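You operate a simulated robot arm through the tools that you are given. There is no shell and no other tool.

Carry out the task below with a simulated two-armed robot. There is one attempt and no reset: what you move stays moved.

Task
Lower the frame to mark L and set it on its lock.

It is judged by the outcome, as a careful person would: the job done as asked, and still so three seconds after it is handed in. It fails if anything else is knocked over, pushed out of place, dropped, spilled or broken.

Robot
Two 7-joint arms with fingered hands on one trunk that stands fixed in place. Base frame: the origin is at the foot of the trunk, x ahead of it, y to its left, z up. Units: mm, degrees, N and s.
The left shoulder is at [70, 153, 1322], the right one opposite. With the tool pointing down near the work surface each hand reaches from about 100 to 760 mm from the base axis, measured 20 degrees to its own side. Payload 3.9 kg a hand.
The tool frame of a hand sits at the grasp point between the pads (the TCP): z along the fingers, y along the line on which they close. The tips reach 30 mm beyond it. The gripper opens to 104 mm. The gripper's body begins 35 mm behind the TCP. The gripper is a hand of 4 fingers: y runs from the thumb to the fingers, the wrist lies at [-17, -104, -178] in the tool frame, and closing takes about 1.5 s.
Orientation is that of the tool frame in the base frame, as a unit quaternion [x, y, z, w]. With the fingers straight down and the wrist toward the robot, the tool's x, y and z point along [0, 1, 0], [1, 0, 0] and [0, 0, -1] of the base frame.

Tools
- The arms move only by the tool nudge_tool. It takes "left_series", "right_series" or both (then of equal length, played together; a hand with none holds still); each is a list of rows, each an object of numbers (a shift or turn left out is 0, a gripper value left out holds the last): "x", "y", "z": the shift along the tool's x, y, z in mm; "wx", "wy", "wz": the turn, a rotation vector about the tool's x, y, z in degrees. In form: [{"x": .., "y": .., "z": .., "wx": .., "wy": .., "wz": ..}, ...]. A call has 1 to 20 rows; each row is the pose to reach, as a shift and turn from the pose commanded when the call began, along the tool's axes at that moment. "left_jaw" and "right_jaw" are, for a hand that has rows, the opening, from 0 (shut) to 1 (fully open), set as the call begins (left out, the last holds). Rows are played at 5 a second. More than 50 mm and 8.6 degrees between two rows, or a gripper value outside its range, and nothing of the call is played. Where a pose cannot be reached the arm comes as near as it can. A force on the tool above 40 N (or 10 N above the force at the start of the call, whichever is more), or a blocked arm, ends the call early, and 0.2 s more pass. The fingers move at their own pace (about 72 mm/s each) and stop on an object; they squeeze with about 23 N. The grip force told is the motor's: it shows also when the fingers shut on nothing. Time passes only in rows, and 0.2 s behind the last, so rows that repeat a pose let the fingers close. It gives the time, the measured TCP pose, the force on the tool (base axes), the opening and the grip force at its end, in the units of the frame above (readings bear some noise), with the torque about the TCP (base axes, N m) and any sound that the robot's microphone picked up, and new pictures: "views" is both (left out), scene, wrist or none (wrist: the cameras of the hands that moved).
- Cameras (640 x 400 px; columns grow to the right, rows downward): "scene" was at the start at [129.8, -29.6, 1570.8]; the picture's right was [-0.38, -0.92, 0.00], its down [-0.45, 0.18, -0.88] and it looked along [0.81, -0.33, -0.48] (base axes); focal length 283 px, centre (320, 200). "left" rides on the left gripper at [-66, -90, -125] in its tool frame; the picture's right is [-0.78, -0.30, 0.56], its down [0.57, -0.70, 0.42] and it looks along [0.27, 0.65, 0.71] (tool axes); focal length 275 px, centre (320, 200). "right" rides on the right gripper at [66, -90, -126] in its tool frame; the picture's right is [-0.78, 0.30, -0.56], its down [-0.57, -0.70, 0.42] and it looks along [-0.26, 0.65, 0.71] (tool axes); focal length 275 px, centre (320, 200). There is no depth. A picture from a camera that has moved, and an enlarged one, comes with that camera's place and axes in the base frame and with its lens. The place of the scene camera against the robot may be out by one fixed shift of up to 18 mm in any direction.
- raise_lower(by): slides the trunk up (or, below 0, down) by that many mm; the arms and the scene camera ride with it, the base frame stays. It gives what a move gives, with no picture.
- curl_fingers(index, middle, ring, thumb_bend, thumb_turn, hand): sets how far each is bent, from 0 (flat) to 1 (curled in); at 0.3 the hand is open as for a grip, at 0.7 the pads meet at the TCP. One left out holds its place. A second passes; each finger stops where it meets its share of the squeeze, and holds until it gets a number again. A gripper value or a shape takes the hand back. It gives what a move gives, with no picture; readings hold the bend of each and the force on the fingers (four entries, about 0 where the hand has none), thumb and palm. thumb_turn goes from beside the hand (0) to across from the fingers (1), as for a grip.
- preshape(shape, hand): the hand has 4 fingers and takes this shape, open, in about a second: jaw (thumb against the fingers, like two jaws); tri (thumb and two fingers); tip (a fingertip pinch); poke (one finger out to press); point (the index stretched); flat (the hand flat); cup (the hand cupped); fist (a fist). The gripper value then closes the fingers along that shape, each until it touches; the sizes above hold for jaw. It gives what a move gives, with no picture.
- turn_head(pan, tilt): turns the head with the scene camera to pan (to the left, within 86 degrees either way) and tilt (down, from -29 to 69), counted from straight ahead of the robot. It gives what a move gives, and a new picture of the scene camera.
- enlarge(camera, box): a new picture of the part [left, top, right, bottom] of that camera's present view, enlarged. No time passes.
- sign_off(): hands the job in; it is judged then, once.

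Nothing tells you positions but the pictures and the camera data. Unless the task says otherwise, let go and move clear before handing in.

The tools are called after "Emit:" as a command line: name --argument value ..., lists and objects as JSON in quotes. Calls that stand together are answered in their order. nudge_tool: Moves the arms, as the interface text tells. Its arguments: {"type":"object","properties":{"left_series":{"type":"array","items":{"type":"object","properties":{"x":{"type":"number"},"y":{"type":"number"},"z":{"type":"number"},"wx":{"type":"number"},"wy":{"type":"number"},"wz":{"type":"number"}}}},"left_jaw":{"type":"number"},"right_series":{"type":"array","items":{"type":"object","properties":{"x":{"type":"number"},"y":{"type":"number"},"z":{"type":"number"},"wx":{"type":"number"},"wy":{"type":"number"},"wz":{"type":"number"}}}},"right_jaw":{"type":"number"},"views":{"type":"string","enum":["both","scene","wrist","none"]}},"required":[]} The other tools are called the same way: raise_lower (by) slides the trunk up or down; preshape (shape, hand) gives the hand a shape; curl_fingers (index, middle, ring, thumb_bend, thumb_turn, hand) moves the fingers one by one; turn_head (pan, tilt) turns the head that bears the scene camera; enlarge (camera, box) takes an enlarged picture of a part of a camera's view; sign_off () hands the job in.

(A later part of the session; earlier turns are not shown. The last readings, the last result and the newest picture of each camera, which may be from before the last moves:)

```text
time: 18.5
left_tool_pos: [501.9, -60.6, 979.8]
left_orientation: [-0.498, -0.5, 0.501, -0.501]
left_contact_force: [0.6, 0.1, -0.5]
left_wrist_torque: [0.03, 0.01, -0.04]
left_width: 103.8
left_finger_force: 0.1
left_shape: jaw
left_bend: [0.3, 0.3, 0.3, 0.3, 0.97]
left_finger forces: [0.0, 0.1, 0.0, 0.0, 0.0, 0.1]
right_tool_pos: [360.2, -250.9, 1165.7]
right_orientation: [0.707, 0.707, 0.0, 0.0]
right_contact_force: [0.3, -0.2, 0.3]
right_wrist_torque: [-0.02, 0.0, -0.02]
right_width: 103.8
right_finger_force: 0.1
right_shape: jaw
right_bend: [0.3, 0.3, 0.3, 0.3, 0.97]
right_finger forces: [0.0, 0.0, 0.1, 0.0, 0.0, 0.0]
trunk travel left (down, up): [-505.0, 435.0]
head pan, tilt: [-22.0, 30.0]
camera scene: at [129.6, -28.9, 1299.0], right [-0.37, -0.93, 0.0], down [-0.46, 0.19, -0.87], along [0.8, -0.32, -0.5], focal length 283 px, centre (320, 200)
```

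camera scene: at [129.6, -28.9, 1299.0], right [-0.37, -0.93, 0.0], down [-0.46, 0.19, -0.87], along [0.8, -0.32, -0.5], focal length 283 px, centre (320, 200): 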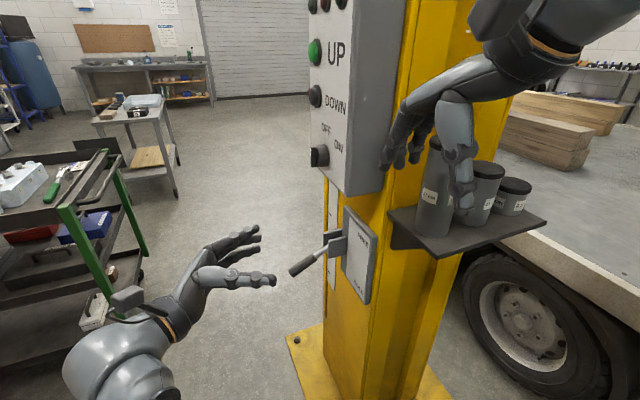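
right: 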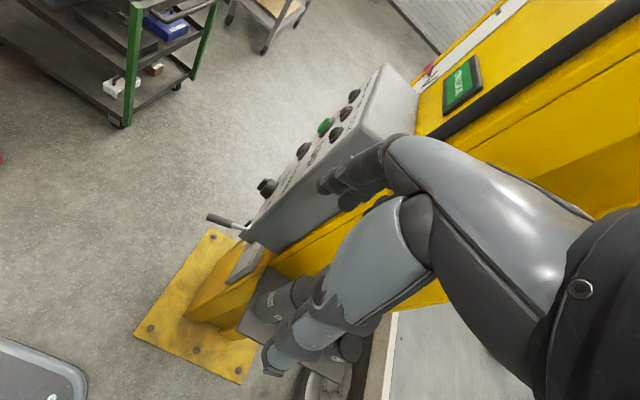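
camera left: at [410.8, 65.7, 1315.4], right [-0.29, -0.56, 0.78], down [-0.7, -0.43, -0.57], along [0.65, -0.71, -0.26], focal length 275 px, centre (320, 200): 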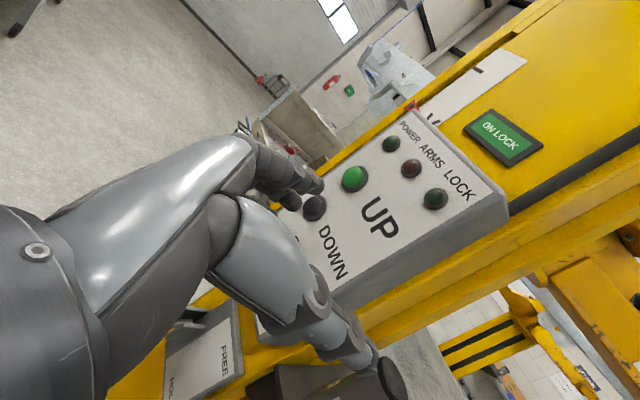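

Emit:
enlarge --camera "left" --box '[560, 350, 640, 400]'

Emit:
enlarge --camera "scene" --box '[270, 180, 410, 310]'

Emit:
enlarge --camera "left" --box '[240, 140, 400, 260]'

Emit:
enlarge --camera "left" --box '[360, 100, 520, 220]'

```text
8.00 times, centred on (600, 375) of left
camera zoom: at [410.6, 65.6, 1045.8], right [-0.29, -0.56, 0.78], down [-0.7, -0.43, -0.57], along [0.65, -0.71, -0.26], focal length 2202 px, centre (-1920, -1200)
```

zoom: 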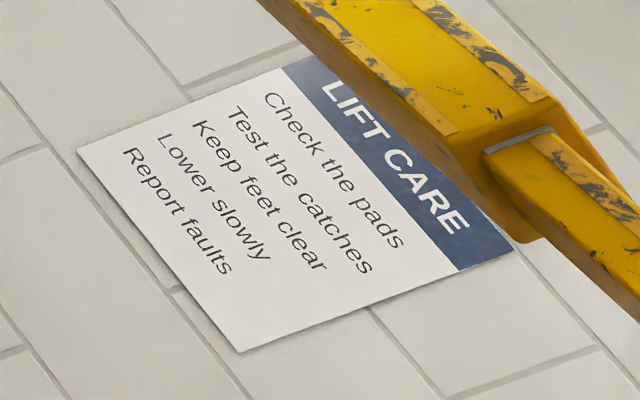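

```text
3.08 times, centred on (340, 245) of scene
camera zoom: at [129.6, -28.9, 1299.0], right [-0.37, -0.93, 0.0], down [-0.46, 0.19, -0.87], along [0.8, -0.32, -0.5], focal length 871 px, centre (258, 62)
```

zoom: 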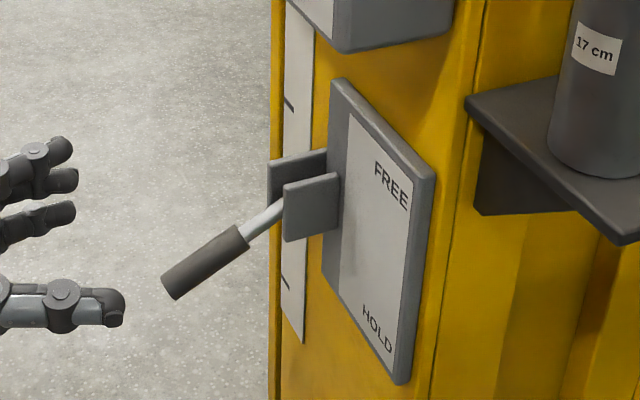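

```text
3.33 times, centred on (320, 200) of left
camera zoom: at [410.6, 65.6, 1045.8], right [-0.29, -0.56, 0.78], down [-0.7, -0.43, -0.57], along [0.65, -0.71, -0.26], focal length 918 px, centre (320, 200)
```

zoom: 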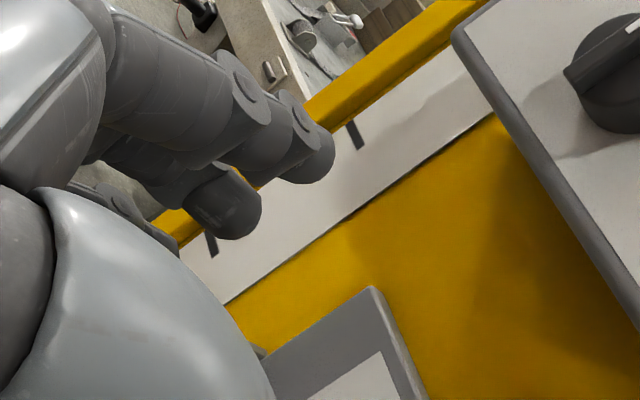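

```text
3.33 times, centred on (440, 160) of left
camera zoom: at [410.6, 65.6, 1045.8], right [-0.29, -0.56, 0.78], down [-0.7, -0.43, -0.57], along [0.65, -0.71, -0.26], focal length 918 px, centre (-80, 333)
```

zoom: 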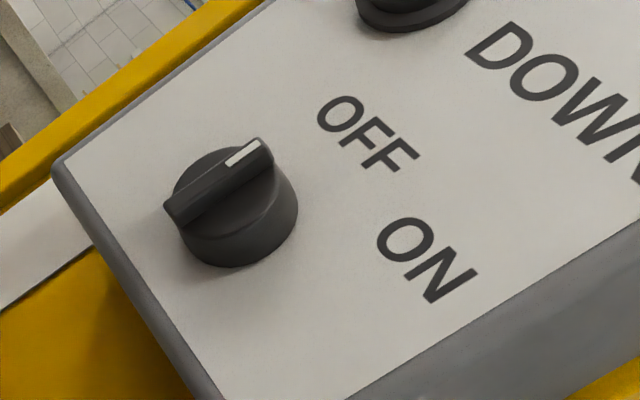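

The scale strip runs at about x≈803, y≈-333 with ticks every ~120 mm; V (current) is near z≈1418, and L must be hidden behind the control box. I'll move the left hand further forward to look past the box's edge at the strip.

Emit:
nudge_tool --left_series '[{"x": -22, "y": 27, "z": -5}, {"x": -44, "y": 55, "z": -10}, {"x": -66, "y": 82, "z": -15}, {"x": -88, "y": 110, "z": -20}, {"x": -110, "y": 137, "z": -20}, {"x": -132, "y": 165, "z": -20}, {"x": -152, "y": 192, "z": -20}, {"x": -170, "y": 220, "z": -20}, {"x": -170, "y": 220, "z": -20}]' --views "both"

```text
time: 20.5
left_tool_pos: [722.0, -38.8, 1153.2]
left_orientation: [-0.5, -0.5, 0.501, -0.499]
left_contact_force: [-0.2, 0.1, 0.5]
left_wrist_torque: [0.04, -0.01, 0.01]
left_width: 103.7
left_finger_force: 0.1
left_shape: jaw
left_bend: [0.3, 0.3, 0.3, 0.3, 0.97]
left_finger forces: [0.1, 0.0, 0.0, 0.1, 0.0, 0.0]
right_tool_pos: [358.1, -251.2, 1165.1]
right_orientation: [0.707, 0.707, 0.0, -0.001]
right_contact_force: [-0.1, -0.1, 0.1]
right_wrist_torque: [-0.01, -0.02, -0.01]
right_width: 103.7
right_finger_force: 0.1
right_shape: jaw
right_bend: [0.3, 0.3, 0.3, 0.3, 0.97]
right_finger forces: [0.0, 0.0, 0.0, 0.0, 0.1, 0.0]
trunk travel left (down, up): [-505.0, 435.0]
head pan, tilt: [-22.0, 30.0]
camera scene: at [129.4, -28.7, 1299.1], right [-0.37, -0.93, 0.0], down [-0.46, 0.19, -0.87], along [0.8, -0.32, -0.5], focal length 283 px, centre (320, 200)
camera left: at [632.5, 86.5, 1217.9], right [-0.3, -0.56, 0.78], down [-0.7, -0.43, -0.57], along [0.65, -0.71, -0.26], focal length 275 px, centre (320, 200)
```

scene: 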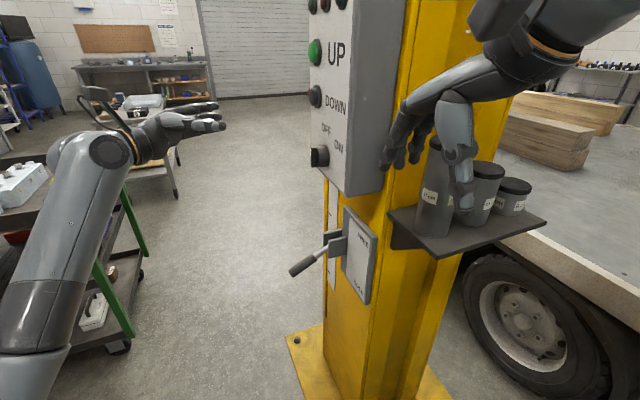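
left: 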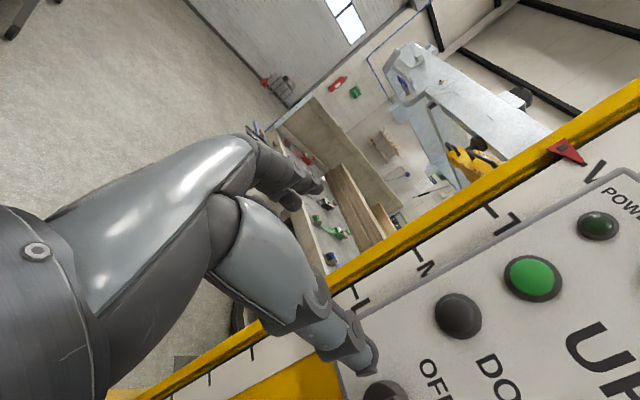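

Emit:
enlarge --camera "left" --box '[340, 190, 540, 320]'

Emit:
enlarge --camera "left" --box '[520, 120, 640, 200]'

Emit:
enlarge --camera "left" --box '[180, 270, 380, 400]'

Emit:
enlarge --camera "left" --box '[400, 40, 560, 240]'

```text
3.08 times, centred on (440, 255) of left
camera zoom: at [632.5, 86.5, 1217.9], right [-0.3, -0.56, 0.78], down [-0.7, -0.43, -0.57], along [0.65, -0.71, -0.26], focal length 847 px, centre (-49, 31)
```

zoom: 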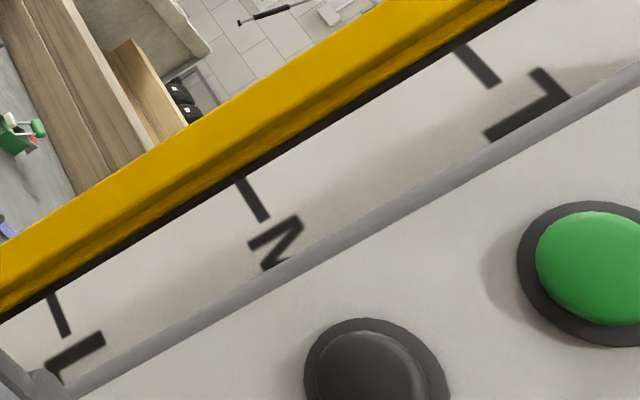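

```text
5.00 times, centred on (580, 160) of left
camera zoom: at [632.5, 86.5, 1217.9], right [-0.3, -0.56, 0.78], down [-0.7, -0.43, -0.57], along [0.65, -0.71, -0.26], focal length 1376 px, centre (-980, 400)
```

zoom: 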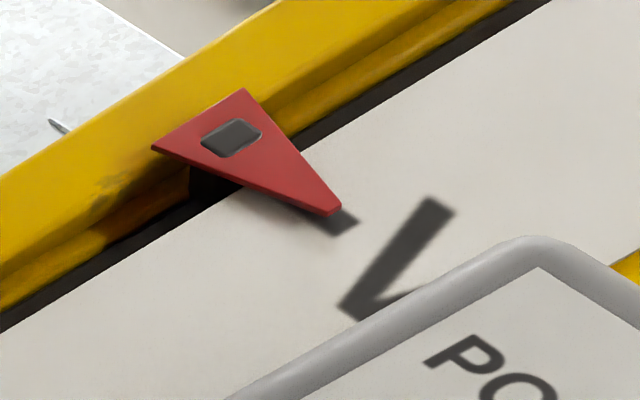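

```text
3.08 times, centred on (280, 335) of left
camera zoom: at [632.5, 86.5, 1217.9], right [-0.3, -0.56, 0.78], down [-0.7, -0.43, -0.57], along [0.65, -0.71, -0.26], focal length 847 px, centre (443, -215)
```

zoom: 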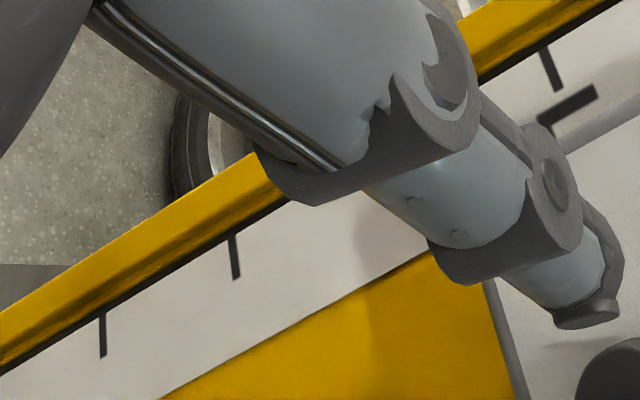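

```text
2.00 times, centred on (480, 140) of left
camera zoom: at [632.5, 86.5, 1217.9], right [-0.3, -0.56, 0.78], down [-0.7, -0.43, -0.57], along [0.65, -0.71, -0.26], focal length 551 px, centre (0, 320)
```

zoom: 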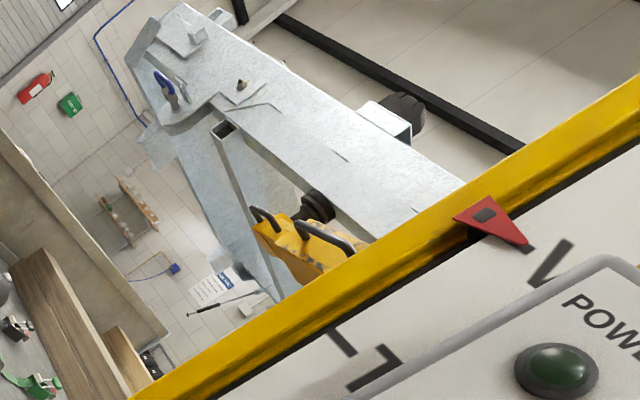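

Reading down the strip: V (pointer now), T, M, L — L is three marks below V, at about z≈1058. Next I'll switch the power on: the rotary knob's bar is at about [646, -219, 1076]; I'll bring the left hand in front of it.

Emit:
nudge_tool --left_series '[{"x": 20, "y": -19, "z": 15}, {"x": 40, "y": -38, "z": 30}, {"x": 58, "y": -57, "z": 50}, {"x": 77, "y": -76, "z": 70}, {"x": 77, "y": -76, "z": 70}]' --views "both"

Emit:
enlarge --camera "scene" --box '[240, 60, 400, 200]'

```text
time: 21.7
left_tool_pos: [644.6, -108.4, 1071.0]
left_orientation: [-0.498, -0.501, 0.501, -0.5]
left_contact_force: [-0.4, 0.5, 0.5]
left_wrist_torque: [-0.01, -0.01, 0.03]
left_width: 103.8
left_finger_force: 0.1
left_shape: jaw
left_bend: [0.3, 0.3, 0.3, 0.3, 0.97]
left_finger forces: [0.0, 0.0, 0.0, 0.1, 0.1, 0.1]
right_tool_pos: [358.1, -250.3, 1166.0]
right_orientation: [0.707, 0.707, 0.0, -0.001]
right_contact_force: [-0.3, 1.2, 0.1]
right_wrist_torque: [-0.02, -0.02, 0.0]
right_width: 103.7
right_finger_force: 0.1
right_shape: jaw
right_bend: [0.3, 0.3, 0.3, 0.3, 0.97]
right_finger forces: [0.1, 0.0, 0.0, 0.1, 0.0, 0.0]
trunk travel left (down, up): [-505.0, 435.0]
head pan, tilt: [-22.0, 30.0]
camera scene: at [129.9, -28.5, 1299.0], right [-0.37, -0.93, 0.0], down [-0.46, 0.19, -0.87], along [0.8, -0.32, -0.5], focal length 283 px, centre (320, 200)
camera left: at [555.2, 16.9, 1135.7], right [-0.29, -0.56, 0.78], down [-0.7, -0.43, -0.57], along [0.65, -0.71, -0.26], focal length 275 px, centre (320, 200)
```

scene: 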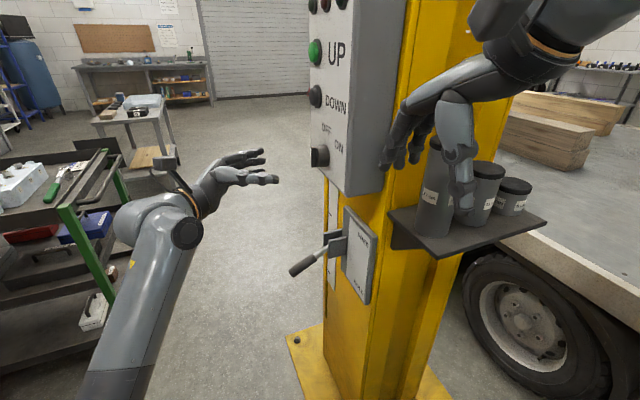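
left: 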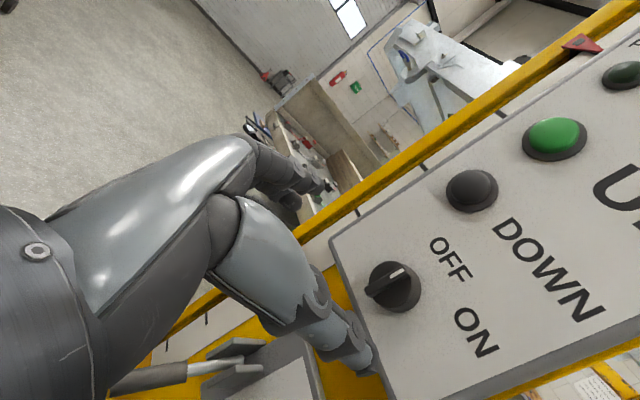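

```text
2.86 times, centred on (320, 130) of scene
camera zoom: at [129.9, -28.5, 1299.0], right [-0.37, -0.93, 0.0], down [-0.46, 0.19, -0.87], along [0.8, -0.32, -0.5], focal length 809 px, centre (320, 400)
```

zoom: 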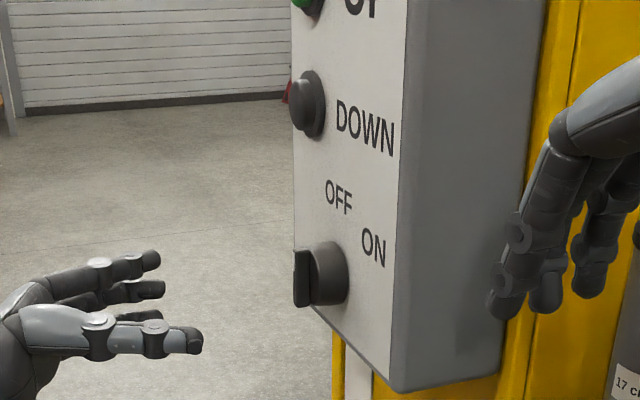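

Knob bar is centred at about [645, -217, 1078]. I'll advance the open hand so the fingertips straddle the bar.

Emit:
nudge_tool --left_series '[{"x": -6, "z": 20}, {"x": -6, "z": 45}, {"x": -6, "z": 65}, {"x": -6, "z": 80}, {"x": -6, "z": 92}, {"x": -6, "z": 92}]' --views "both"

Emit:
enlarge --camera "left" --box '[220, 180, 420, 340]'

Emit:
enlarge --camera "scene" --box '[240, 100, 400, 200]'

```text
time: 23.1
left_tool_pos: [644.8, -202.4, 1077.8]
left_orientation: [0.498, 0.501, -0.5, 0.501]
left_contact_force: [0.1, 0.3, 1.1]
left_wrist_torque: [0.0, 0.01, 0.0]
left_width: 103.8
left_finger_force: 0.1
left_shape: jaw
left_bend: [0.3, 0.3, 0.3, 0.3, 0.97]
left_finger forces: [0.0, 0.1, 0.1, 0.0, 0.1, 0.1]
right_tool_pos: [360.4, -250.4, 1165.2]
right_orientation: [0.707, 0.707, 0.001, -0.001]
right_contact_force: [-0.9, -0.6, 0.2]
right_wrist_torque: [0.01, -0.02, 0.01]
right_width: 103.8
right_finger_force: 0.1
right_shape: jaw
right_bend: [0.3, 0.3, 0.3, 0.3, 0.97]
right_finger forces: [0.0, 0.0, 0.0, 0.1, 0.1, 0.0]
trunk travel left (down, up): [-505.0, 435.0]
head pan, tilt: [-22.0, 30.0]
camera scene: at [129.7, -28.7, 1299.1], right [-0.37, -0.93, 0.0], down [-0.46, 0.19, -0.87], along [0.8, -0.32, -0.5], focal length 283 px, centre (320, 200)
camera left: at [554.9, -76.8, 1144.1], right [-0.29, -0.56, 0.78], down [-0.7, -0.43, -0.57], along [0.65, -0.71, -0.26], focal length 275 px, centre (320, 200)
```

scene: 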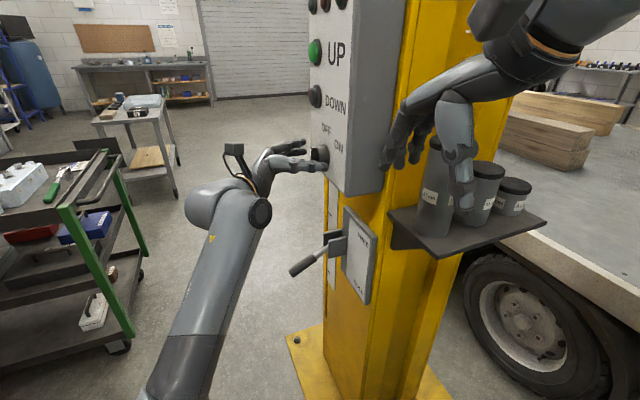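
left: 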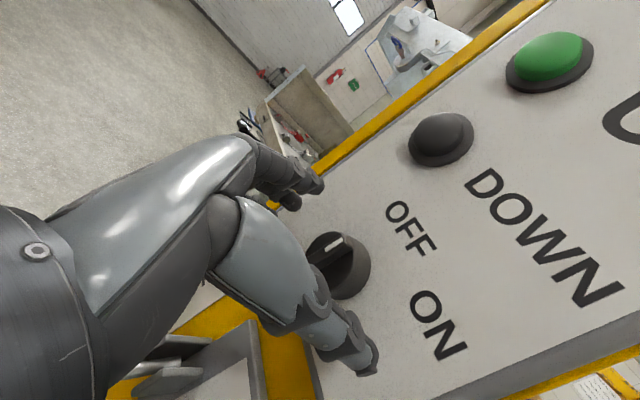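

```text
2.50 times, centred on (320, 260) of left
camera zoom: at [554.9, -76.8, 1144.1], right [-0.29, -0.56, 0.78], down [-0.7, -0.43, -0.57], along [0.65, -0.71, -0.26], focal length 688 px, centre (320, 50)
```

zoom: 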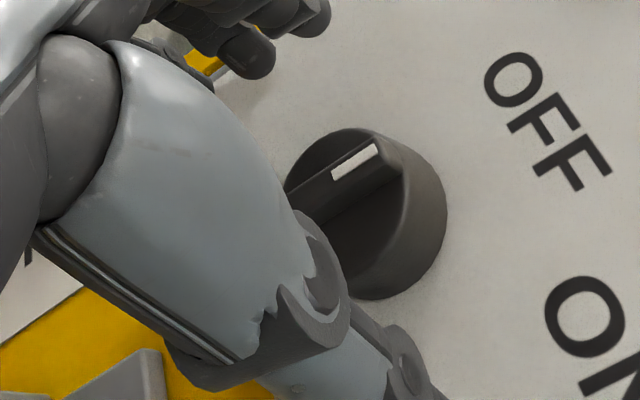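

```text
4.00 times, centred on (320, 150) of scene
camera zoom: at [129.7, -28.7, 1299.1], right [-0.37, -0.93, 0.0], down [-0.46, 0.19, -0.87], along [0.8, -0.32, -0.5], focal length 1133 px, centre (320, 400)
```

zoom: 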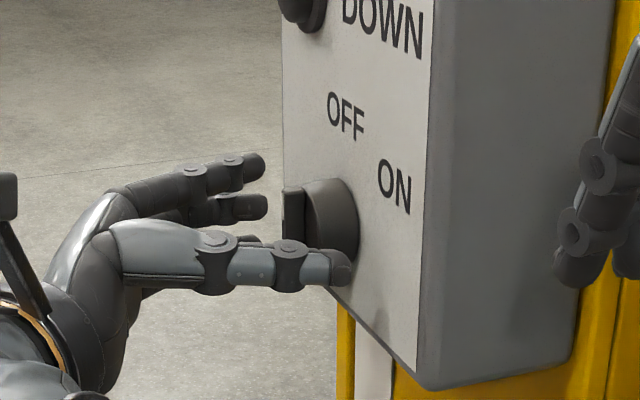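

The hand straddles the knob. Now I'll close gently on the bar.

Emit:
nudge_tool --left_series '[{"x": 0}, {"x": 0}, {"x": 0}, {"x": 0}, {"x": 0}, {"x": 0}, {"x": 0}, {"x": 0}]' --left_jaw 0 --views "both"

Emit:
enlarge --camera "left" --box '[220, 180, 420, 340]'

Emit:
enlarge --camera "scene" --box '[240, 100, 400, 200]'

```text
time: 24.9
left_tool_pos: [645.4, -202.0, 1079.6]
left_orientation: [0.499, 0.501, -0.5, 0.5]
left_contact_force: [-0.7, 2.2, 0.0]
left_wrist_torque: [0.0, 0.04, 0.04]
left_width: 22.3
left_finger_force: 22.8
left_shape: jaw
left_bend: [0.73, 0.52, 0.6, 0.74, 1.0]
left_finger forces: [11.8, 6.9, 0.0, 0.0, 18.5, 0.0]
right_tool_pos: [359.2, -249.9, 1166.0]
right_orientation: [0.707, 0.708, 0.0, -0.001]
right_contact_force: [0.4, -0.4, -0.7]
right_wrist_torque: [0.01, 0.04, -0.02]
right_width: 103.6
right_finger_force: 0.2
right_shape: jaw
right_bend: [0.3, 0.3, 0.3, 0.3, 0.97]
right_finger forces: [0.0, 0.1, 0.0, 0.0, 0.1, 0.0]
trunk travel left (down, up): [-505.0, 435.0]
head pan, tilt: [-22.0, 30.0]
camera scene: at [129.6, -28.5, 1299.1], right [-0.37, -0.93, 0.0], down [-0.46, 0.19, -0.87], along [0.8, -0.32, -0.5], focal length 283 px, centre (320, 200)
camera left: at [554.8, -76.3, 1144.0], right [-0.29, -0.56, 0.78], down [-0.7, -0.43, -0.57], along [0.65, -0.71, -0.26], focal length 275 px, centre (320, 200)
```

scene: 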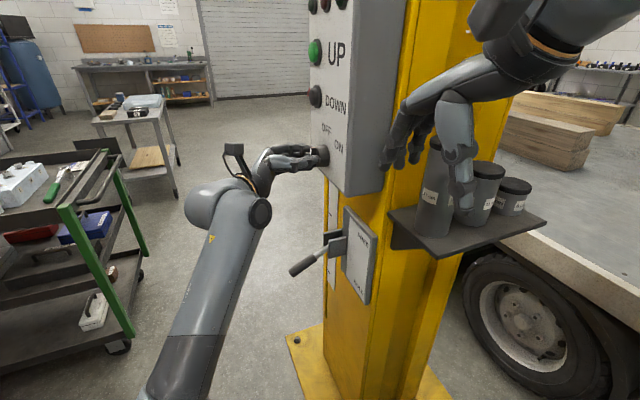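
left: 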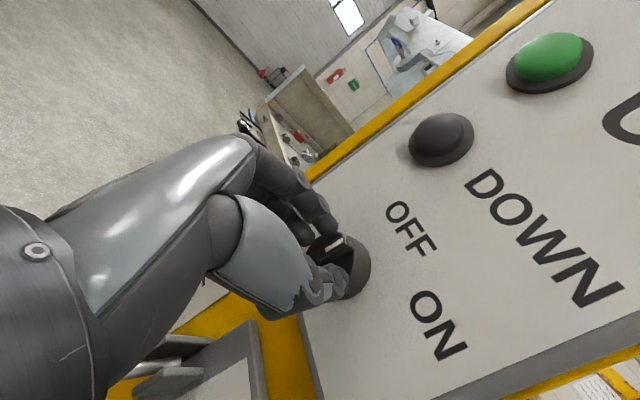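

```text
2.50 times, centred on (320, 260) of left
camera zoom: at [554.8, -76.3, 1144.0], right [-0.29, -0.56, 0.78], down [-0.7, -0.43, -0.57], along [0.65, -0.71, -0.26], focal length 688 px, centre (320, 50)
```

zoom: 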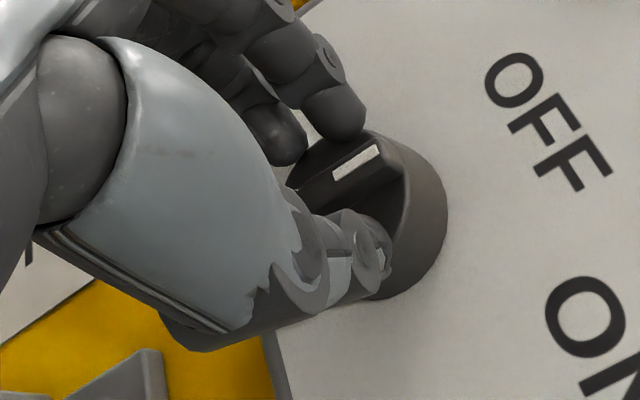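

```text
4.00 times, centred on (320, 150) of scene
camera zoom: at [129.6, -28.5, 1299.1], right [-0.37, -0.93, 0.0], down [-0.46, 0.19, -0.87], along [0.8, -0.32, -0.5], focal length 1133 px, centre (320, 400)
```

zoom: 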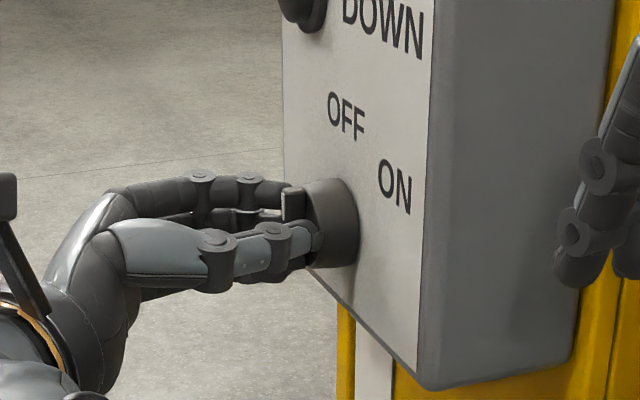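

Firm grip on the bar. I'll turn it clockwise towards ON in small steps.

Emit:
nudge_tool --left_series '[{"wz": 7}, {"wz": 14}, {"wz": 21}, {"wz": 28}, {"wz": 35}, {"wz": 42}, {"wz": 49}, {"wz": 56}, {"wz": 60}, {"wz": 60}]' --views "both"

Emit:
enlarge --camera "scene" --box '[240, 100, 400, 200]'

Emit:
enlarge --camera "scene" --box '[290, 0, 410, 80]'

```text
time: 27.1
left_tool_pos: [645.4, -201.5, 1076.7]
left_orientation: [0.683, 0.184, -0.183, 0.682]
left_contact_force: [-11.4, 3.8, -16.4]
left_wrist_torque: [0.65, 0.15, -0.41]
left_width: 17.6
left_finger_force: 22.6
left_shape: jaw
left_bend: [0.74, 0.59, 0.6, 0.73, 1.0]
left_finger forces: [4.1, 0.0, 0.0, 0.0, 23.4, 0.0]
right_tool_pos: [359.0, -250.6, 1165.0]
right_orientation: [0.707, 0.707, 0.0, 0.0]
right_contact_force: [-0.1, 0.3, 0.2]
right_wrist_torque: [0.0, 0.01, 0.01]
right_width: 103.7
right_finger_force: 0.0
right_shape: jaw
right_bend: [0.3, 0.3, 0.3, 0.3, 0.97]
right_finger forces: [0.0, 0.0, 0.0, 0.0, 0.0, 0.0]
trunk travel left (down, up): [-505.0, 435.0]
head pan, tilt: [-22.0, 30.0]
camera scene: at [129.6, -28.8, 1298.9], right [-0.37, -0.93, 0.0], down [-0.46, 0.19, -0.87], along [0.8, -0.32, -0.5], focal length 283 px, centre (320, 200)
camera left: at [542.7, -75.7, 1032.3], right [-0.82, -0.56, 0.13], down [0.14, -0.42, -0.89], along [0.56, -0.71, 0.43], focal length 275 px, centre (320, 200)
```

scene: 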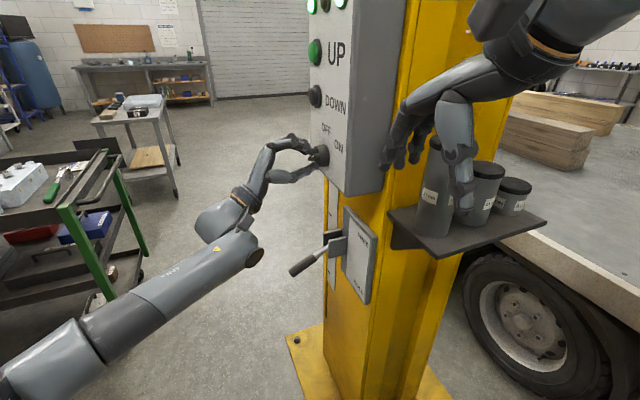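
left: 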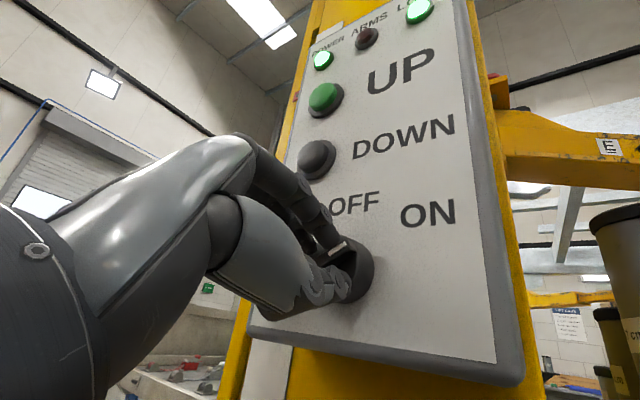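

```text
4.00 times, centred on (320, 150) of scene
camera zoom: at [129.6, -28.8, 1298.9], right [-0.37, -0.93, 0.0], down [-0.46, 0.19, -0.87], along [0.8, -0.32, -0.5], focal length 1133 px, centre (320, 400)
```

zoom: 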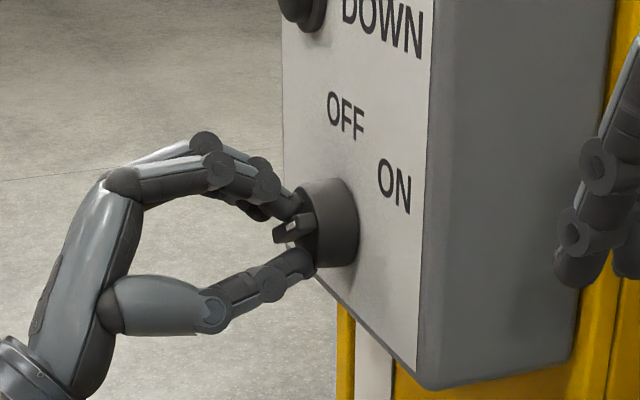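

```text
5.00 times, centred on (350, 40) of scene
camera zoom: at [129.6, -28.8, 1298.9], right [-0.37, -0.93, 0.0], down [-0.46, 0.19, -0.87], along [0.8, -0.32, -0.5], focal length 1416 px, centre (170, 1000)
```

zoom: 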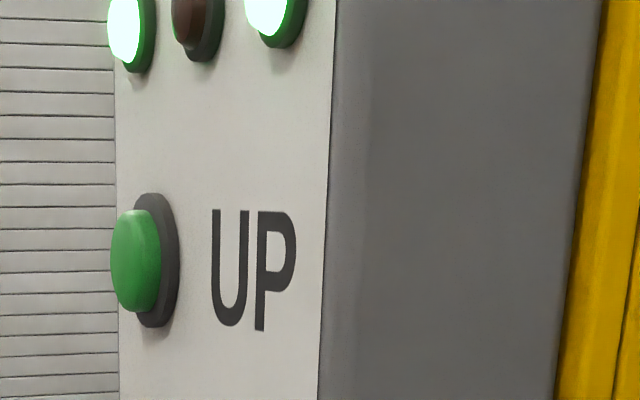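

POWER and LOCK lamps are lit. I'll open the hand, back off and check the knob stays on ON.

Emit:
nudge_tool --left_series '[{"z": 0}, {"z": 0}, {"z": 0}, {"z": 0}, {"z": 0}, {"z": 0}, {"z": -20}, {"z": -45}, {"z": -70}, {"z": -90}]' --left_jaw 1 --views "both"

Emit:
enlarge --camera "left" --box '[240, 160, 480, 320]'

Emit:
enlarge --camera "left" --box '[400, 60, 640, 220]'

```text
time: 29.3
left_tool_pos: [644.7, -108.6, 1078.5]
left_orientation: [0.682, 0.183, -0.184, 0.684]
left_contact_force: [-0.2, 0.2, -0.9]
left_wrist_torque: [0.0, 0.02, 0.02]
left_width: 103.7
left_finger_force: 0.1
left_shape: jaw
left_bend: [0.3, 0.3, 0.3, 0.3, 0.97]
left_finger forces: [0.0, 0.0, 0.0, 0.0, 0.0, 0.0]
right_tool_pos: [359.3, -249.8, 1165.0]
right_orientation: [0.706, 0.708, 0.001, -0.001]
right_contact_force: [-0.1, 0.5, 0.1]
right_wrist_torque: [0.03, 0.02, 0.03]
right_width: 103.6
right_finger_force: 0.0
right_shape: jaw
right_bend: [0.3, 0.3, 0.3, 0.3, 0.97]
right_finger forces: [0.1, 0.1, 0.0, 0.0, 0.0, 0.1]
trunk travel left (down, up): [-505.0, 435.0]
head pan, tilt: [-22.0, 30.0]
camera scene: at [129.6, -28.0, 1299.1], right [-0.37, -0.93, 0.0], down [-0.46, 0.19, -0.87], along [0.8, -0.32, -0.5], focal length 283 px, centre (320, 200)
camera left: at [542.0, 16.9, 1032.4], right [-0.82, -0.56, 0.13], down [0.14, -0.43, -0.89], along [0.55, -0.71, 0.43], focal length 275 px, centre (320, 200)
```

scene: 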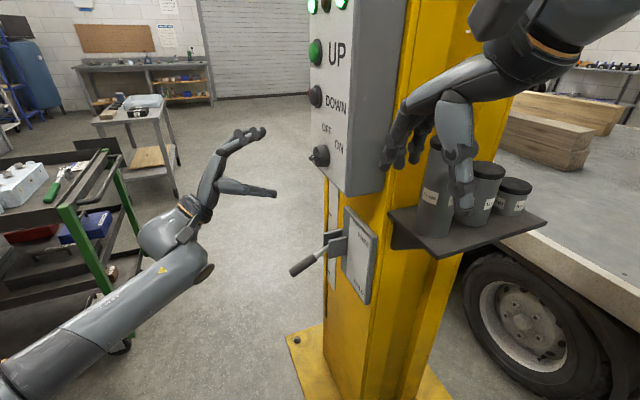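
left: 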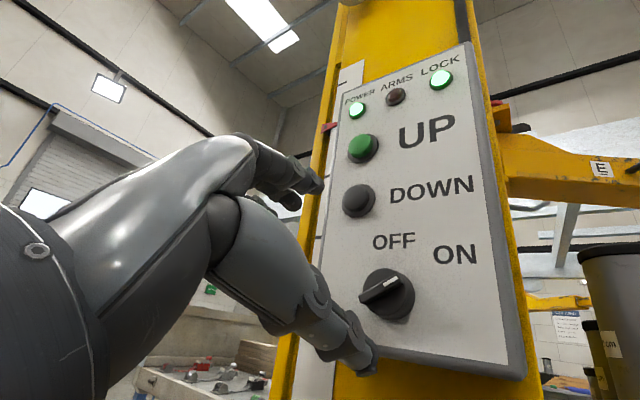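

```text
2.50 times, centred on (360, 240) of left
camera zoom: at [542.0, 16.9, 1032.4], right [-0.82, -0.56, 0.13], down [0.14, -0.43, -0.89], along [0.55, -0.71, 0.43], focal length 688 px, centre (220, 100)
```

zoom: 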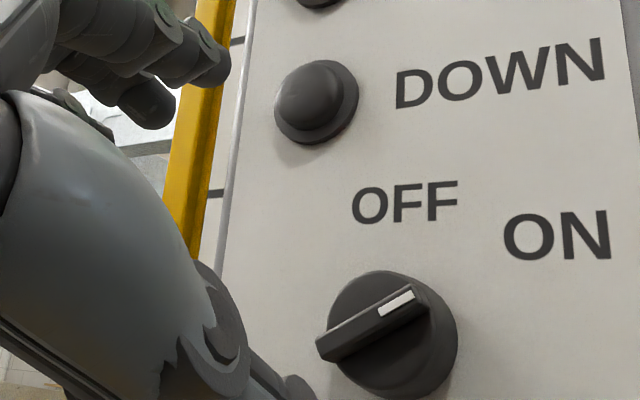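

```text
2.50 times, centred on (520, 140) of left
camera zoom: at [542.0, 16.9, 1032.4], right [-0.82, -0.56, 0.13], down [0.14, -0.43, -0.89], along [0.55, -0.71, 0.43], focal length 688 px, centre (-180, 350)
```

zoom: 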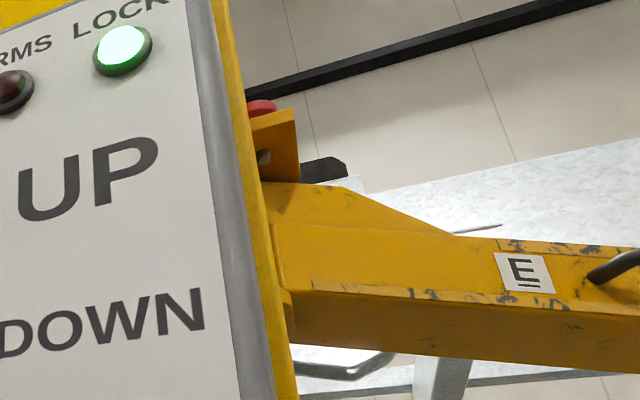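

Knob now points at ON, POWER and LOCK lamps are lit, ARMS is dark. Next I form a poking finger with the left hand and see where the fingertip is.

Emit:
preshape --shape "poke" --hand "left"

Emit:
enlarge --camera "left" --box '[0, 0, 640, 400]'

Emit:
enlarge --camera "scene" --box '[180, 80, 360, 240]'

```text
time: 30.2
left_tool_pos: [645.5, -110.2, 1076.6]
left_orientation: [0.682, 0.184, -0.183, 0.684]
left_contact_force: [0.7, 0.2, 0.1]
left_wrist_torque: [0.0, 0.0, -0.01]
left_width: 0.0
left_finger_force: 0.1
left_shape: poke
left_bend: [0.7, 0.7, 0.99, 1.0, 1.0]
left_finger forces: [0.0, 0.0, 0.1, 0.1, 0.0, 0.1]
right_tool_pos: [359.0, -251.0, 1165.2]
right_orientation: [0.707, 0.707, 0.0, -0.001]
right_contact_force: [-0.6, 0.2, -0.5]
right_wrist_torque: [0.04, 0.03, 0.0]
right_width: 103.8
right_finger_force: 0.1
right_shape: jaw
right_bend: [0.3, 0.3, 0.3, 0.3, 0.97]
right_finger forces: [0.0, 0.0, 0.0, 0.0, 0.0, 0.1]
trunk travel left (down, up): [-505.0, 435.0]
head pan, tilt: [-22.0, 30.0]
```

```text
1.00 times, centred on (320, 200) of left (not enlarged: the box is as wide or as high as the picture)
camera zoom: at [542.2, 15.7, 1032.4], right [-0.82, -0.56, 0.13], down [0.14, -0.43, -0.89], along [0.55, -0.71, 0.43], focal length 275 px, centre (320, 200)
```

zoom: 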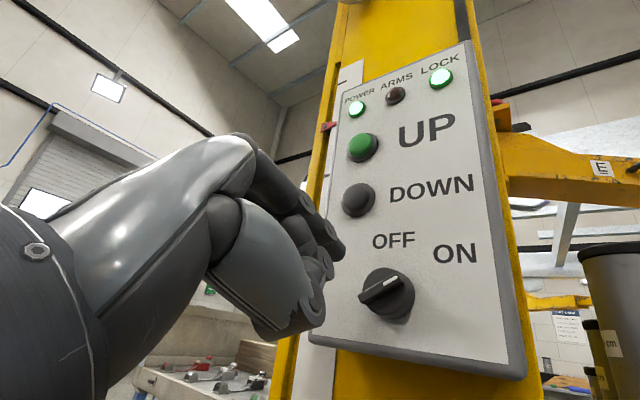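

```text
2.50 times, centred on (270, 160) of scene
camera zoom: at [129.6, -28.8, 1299.1], right [-0.37, -0.93, 0.0], down [-0.46, 0.19, -0.87], along [0.8, -0.32, -0.5], focal length 708 px, centre (445, 300)
```

zoom: 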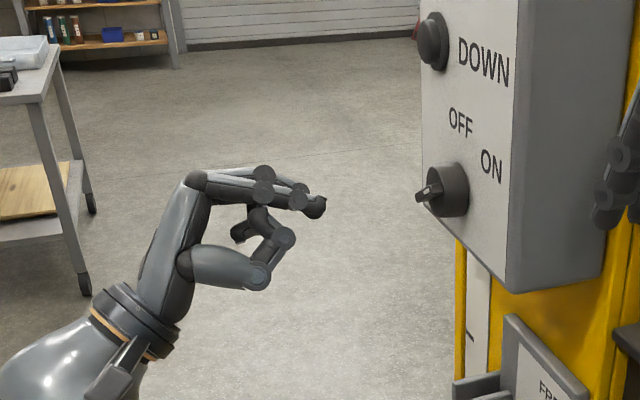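

Emit:
enlarge --camera "left" --box '[200, 160, 400, 360]'

Emit:
enlarge --camera "scene" --box '[220, 130, 300, 200]'

```text
2.00 times, centred on (300, 260) of left
camera zoom: at [542.2, 15.7, 1032.4], right [-0.82, -0.56, 0.13], down [0.14, -0.43, -0.89], along [0.55, -0.71, 0.43], focal length 551 px, centre (360, 80)
```

zoom: 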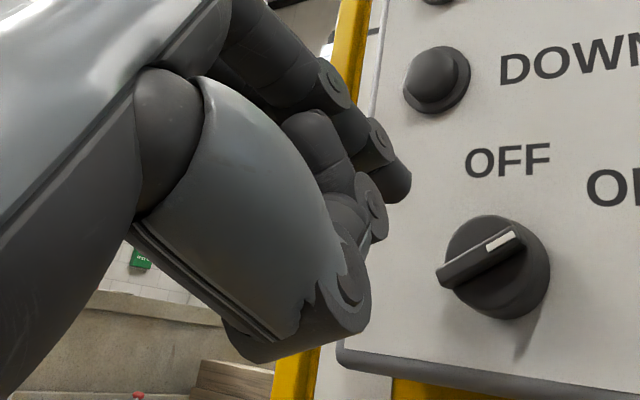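

```text
5.71 times, centred on (260, 165) of scene
camera zoom: at [129.6, -28.8, 1299.1], right [-0.37, -0.93, 0.0], down [-0.46, 0.19, -0.87], along [0.8, -0.32, -0.5], focal length 1618 px, centre (663, 400)
```

zoom: 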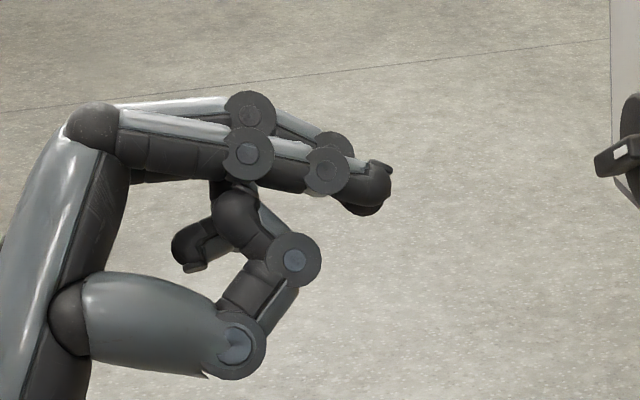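

The poke shape puts the index and middle tips near the tool axis. I'll move to just in front of the UP button (≈[689, -246, 1263]).

Emit:
nudge_tool --left_series '[{"x": -8, "y": 26, "z": 5}, {"x": -16, "y": 52, "z": 10}, {"x": -24, "y": 79, "z": 20}, {"x": -32, "y": 105, "z": 35}, {"x": -40, "y": 131, "z": 50}, {"x": -48, "y": 157, "z": 65}, {"x": -55, "y": 183, "z": 72}, {"x": -55, "y": 183, "z": 72}]' --views "both"

Emit:
enlarge --camera "left" --box '[220, 80, 540, 280]'

Emit:
turn_head --pan -22 --tilt 15

```text
time: 32.0
left_tool_pos: [687.8, -186.1, 1264.5]
left_orientation: [0.683, 0.184, -0.183, 0.683]
left_contact_force: [-0.2, 0.5, -0.6]
left_wrist_torque: [-0.02, 0.02, -0.01]
left_width: 0.0
left_finger_force: 0.1
left_shape: poke
left_bend: [0.7, 0.7, 0.99, 1.0, 1.0]
left_finger forces: [0.0, 0.1, 0.0, 0.0, 0.0, 0.0]
right_tool_pos: [358.9, -250.8, 1165.4]
right_orientation: [0.708, 0.707, 0.0, 0.0]
right_contact_force: [0.7, -0.7, -0.3]
right_wrist_torque: [-0.01, -0.03, 0.01]
right_width: 103.8
right_finger_force: 0.0
right_shape: jaw
right_bend: [0.3, 0.3, 0.3, 0.3, 0.97]
right_finger forces: [0.0, 0.0, 0.1, 0.0, 0.0, 0.0]
trunk travel left (down, up): [-505.0, 435.0]
head pan, tilt: [-22.0, 30.0]
camera scene: at [130.0, -28.6, 1299.0], right [-0.37, -0.93, 0.0], down [-0.46, 0.19, -0.87], along [0.8, -0.32, -0.5], focal length 283 px, centre (320, 200)
camera left: at [585.9, -59.8, 1218.2], right [-0.82, -0.56, 0.13], down [0.14, -0.43, -0.89], along [0.56, -0.71, 0.43], focal length 275 px, centre (320, 200)
```

scene: 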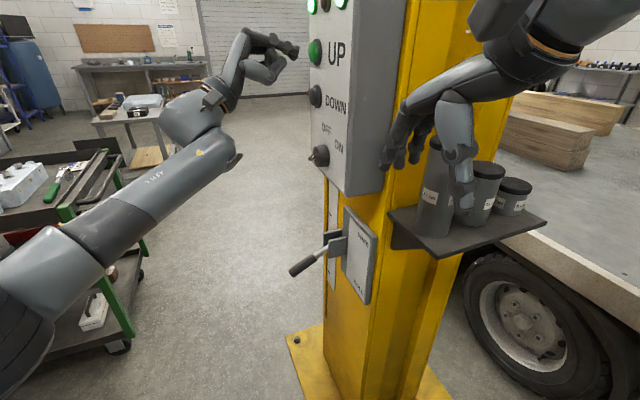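
left: 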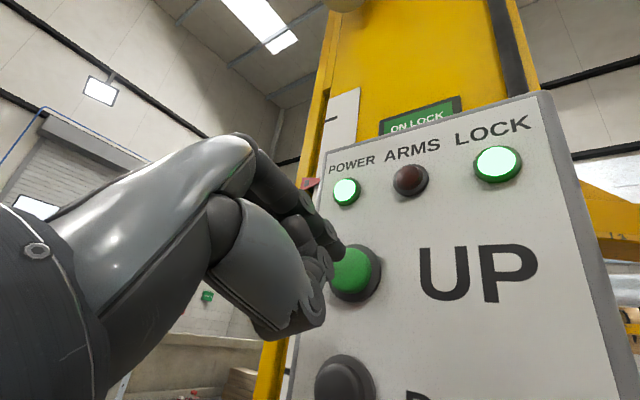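

```text
2.00 times, centred on (380, 180) of left
camera zoom: at [585.9, -59.8, 1218.2], right [-0.82, -0.56, 0.13], down [0.14, -0.43, -0.89], along [0.56, -0.71, 0.43], focal length 551 px, centre (200, 240)
```

zoom: 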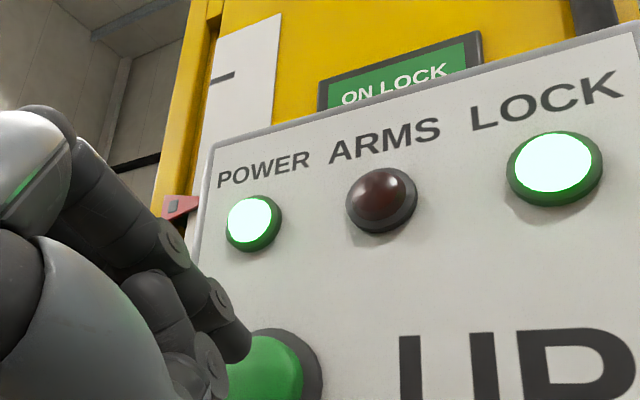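

```text
time: 32.7
left_tool_pos: [688.0, -185.9, 1264.3]
left_orientation: [0.682, 0.184, -0.184, 0.683]
left_contact_force: [-0.2, 0.4, 0.6]
left_wrist_torque: [-0.04, 0.0, -0.01]
left_width: 0.3
left_finger_force: 0.0
left_shape: poke
left_bend: [0.7, 0.7, 0.99, 1.0, 1.0]
left_finger forces: [0.1, 0.0, 0.1, 0.1, 0.0, 0.0]
right_tool_pos: [357.9, -250.7, 1165.9]
right_orientation: [0.707, 0.707, 0.001, -0.001]
right_contact_force: [-1.0, 0.9, -0.3]
right_wrist_torque: [0.02, 0.03, 0.01]
right_width: 103.7
right_finger_force: 0.2
right_shape: jaw
right_bend: [0.3, 0.3, 0.3, 0.3, 0.97]
right_finger forces: [0.0, 0.0, 0.0, 0.0, 0.0, 0.0]
trunk travel left (down, up): [-505.0, 435.0]
head pan, tilt: [-22.0, 15.0]
camera scene: at [132.4, -30.1, 1323.2], right [-0.37, -0.93, 0.0], down [-0.24, 0.1, -0.97], along [0.9, -0.36, -0.26], focal length 283 px, centre (320, 200)
```

scene: 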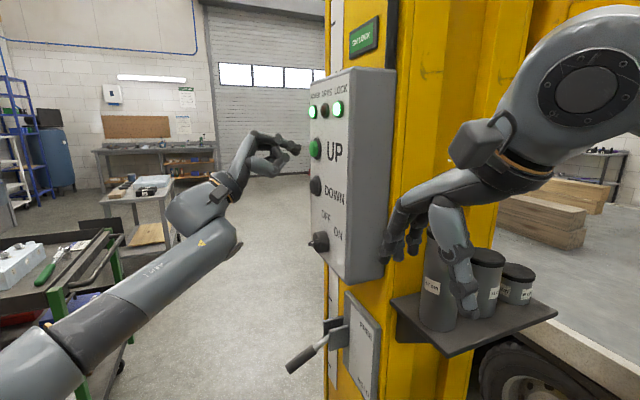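

The wrist camera sees the lamps, display and pointer from here. I'll advance towards UP in small steps and watch force and display.

Emit:
nudge_tool --left_series '[{"z": 10}, {"z": 20}, {"z": 26}, {"z": 30}]' --views "both"

```text
time: 33.7
left_tool_pos: [688.4, -212.5, 1265.4]
left_orientation: [0.682, 0.185, -0.184, 0.683]
left_contact_force: [-0.7, 2.2, -0.5]
left_wrist_torque: [0.02, -0.02, 0.01]
left_width: 0.0
left_finger_force: 0.1
left_shape: poke
left_bend: [0.7, 0.7, 0.99, 1.0, 1.0]
left_finger forces: [0.1, 2.4, 0.1, 0.0, 0.0, 0.0]
right_tool_pos: [359.0, -250.9, 1165.5]
right_orientation: [0.706, 0.708, 0.001, 0.0]
right_contact_force: [-1.1, 0.0, -0.3]
right_wrist_torque: [-0.01, 0.0, 0.04]
right_width: 103.9
right_finger_force: 0.0
right_shape: jaw
right_bend: [0.3, 0.3, 0.3, 0.3, 0.97]
right_finger forces: [0.0, 0.1, 0.0, 0.0, 0.0, 0.0]
trunk travel left (down, up): [-505.0, 435.0]
head pan, tilt: [-22.0, 15.0]
camera scene: at [132.2, -29.4, 1323.3], right [-0.37, -0.93, 0.0], down [-0.24, 0.1, -0.97], along [0.9, -0.36, -0.26], focal length 283 px, centre (320, 200)
camera left: at [586.5, -88.4, 1219.9], right [-0.82, -0.56, 0.13], down [0.15, -0.43, -0.89], along [0.56, -0.71, 0.43], focal length 275 px, centre (320, 200)
```

scene: 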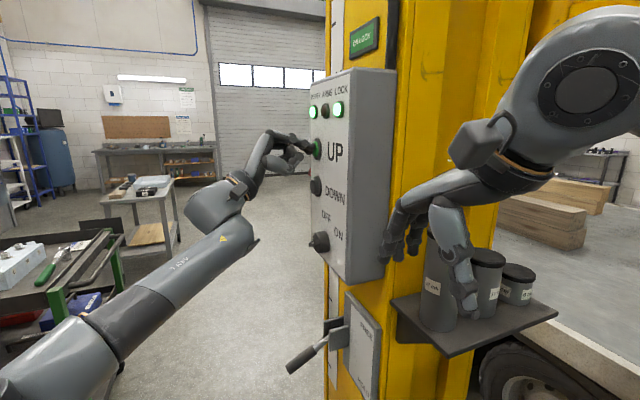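
left: 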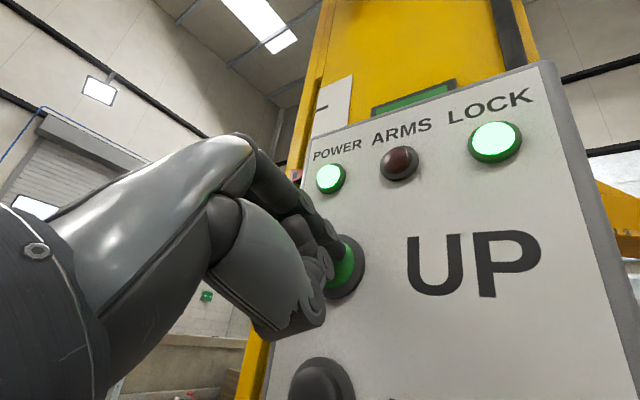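

The middle finger is touching the cap. I'll press a few millimetres further.

Emit:
nudge_tool --left_series '[{"z": 4}]' --views "both"

Emit:
enlarge --camera "scene" --box '[290, 0, 410, 120]'

```text
time: 34.1
left_tool_pos: [689.0, -216.1, 1266.0]
left_orientation: [0.682, 0.184, -0.184, 0.683]
left_contact_force: [0.4, 2.9, -0.9]
left_wrist_torque: [0.07, -0.03, 0.05]
left_width: 0.1
left_finger_force: 0.0
left_shape: poke
left_bend: [0.7, 0.7, 0.99, 1.0, 1.0]
left_finger forces: [0.0, 3.8, 0.0, 0.0, 0.0, 0.1]
right_tool_pos: [358.2, -249.2, 1166.0]
right_orientation: [0.706, 0.708, 0.0, -0.001]
right_contact_force: [1.8, -0.2, -0.5]
right_wrist_torque: [0.01, 0.03, -0.02]
right_width: 103.6
right_finger_force: 0.0
right_shape: jaw
right_bend: [0.3, 0.3, 0.3, 0.3, 0.97]
right_finger forces: [0.1, 0.0, 0.1, 0.1, 0.0, 0.0]
trunk travel left (down, up): [-505.0, 435.0]
head pan, tilt: [-22.0, 15.0]
camera scene: at [132.4, -29.0, 1323.3], right [-0.37, -0.93, 0.0], down [-0.24, 0.1, -0.97], along [0.9, -0.36, -0.26], focal length 283 px, centre (320, 200)
camera left: at [586.6, -91.2, 1219.8], right [-0.82, -0.56, 0.13], down [0.15, -0.43, -0.89], along [0.56, -0.71, 0.43], focal length 275 px, centre (320, 200)
```

scene: 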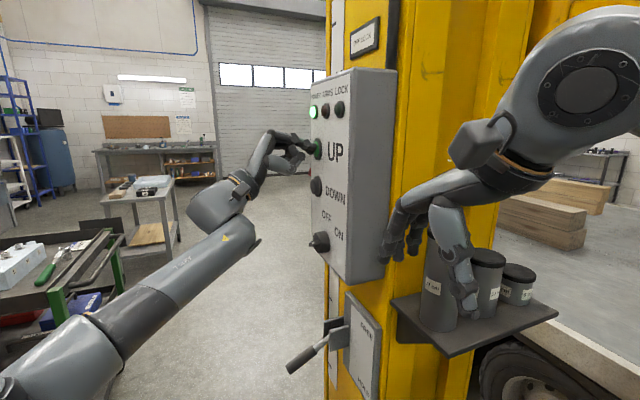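
left: 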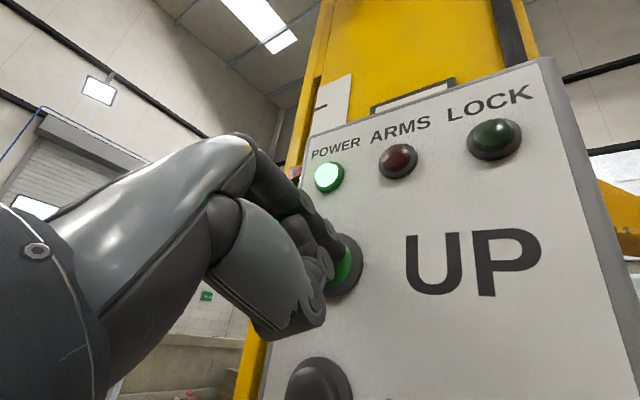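

```text
3.33 times, centred on (350, 60) of scene
camera zoom: at [132.4, -29.0, 1323.3], right [-0.37, -0.93, 0.0], down [-0.24, 0.1, -0.97], along [0.9, -0.36, -0.26], focal length 944 px, centre (220, 667)
```

zoom: 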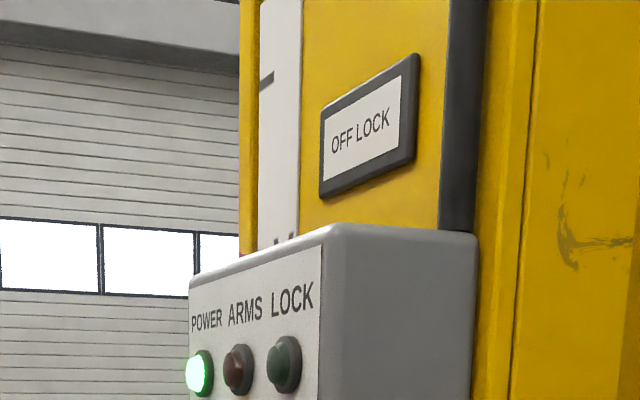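

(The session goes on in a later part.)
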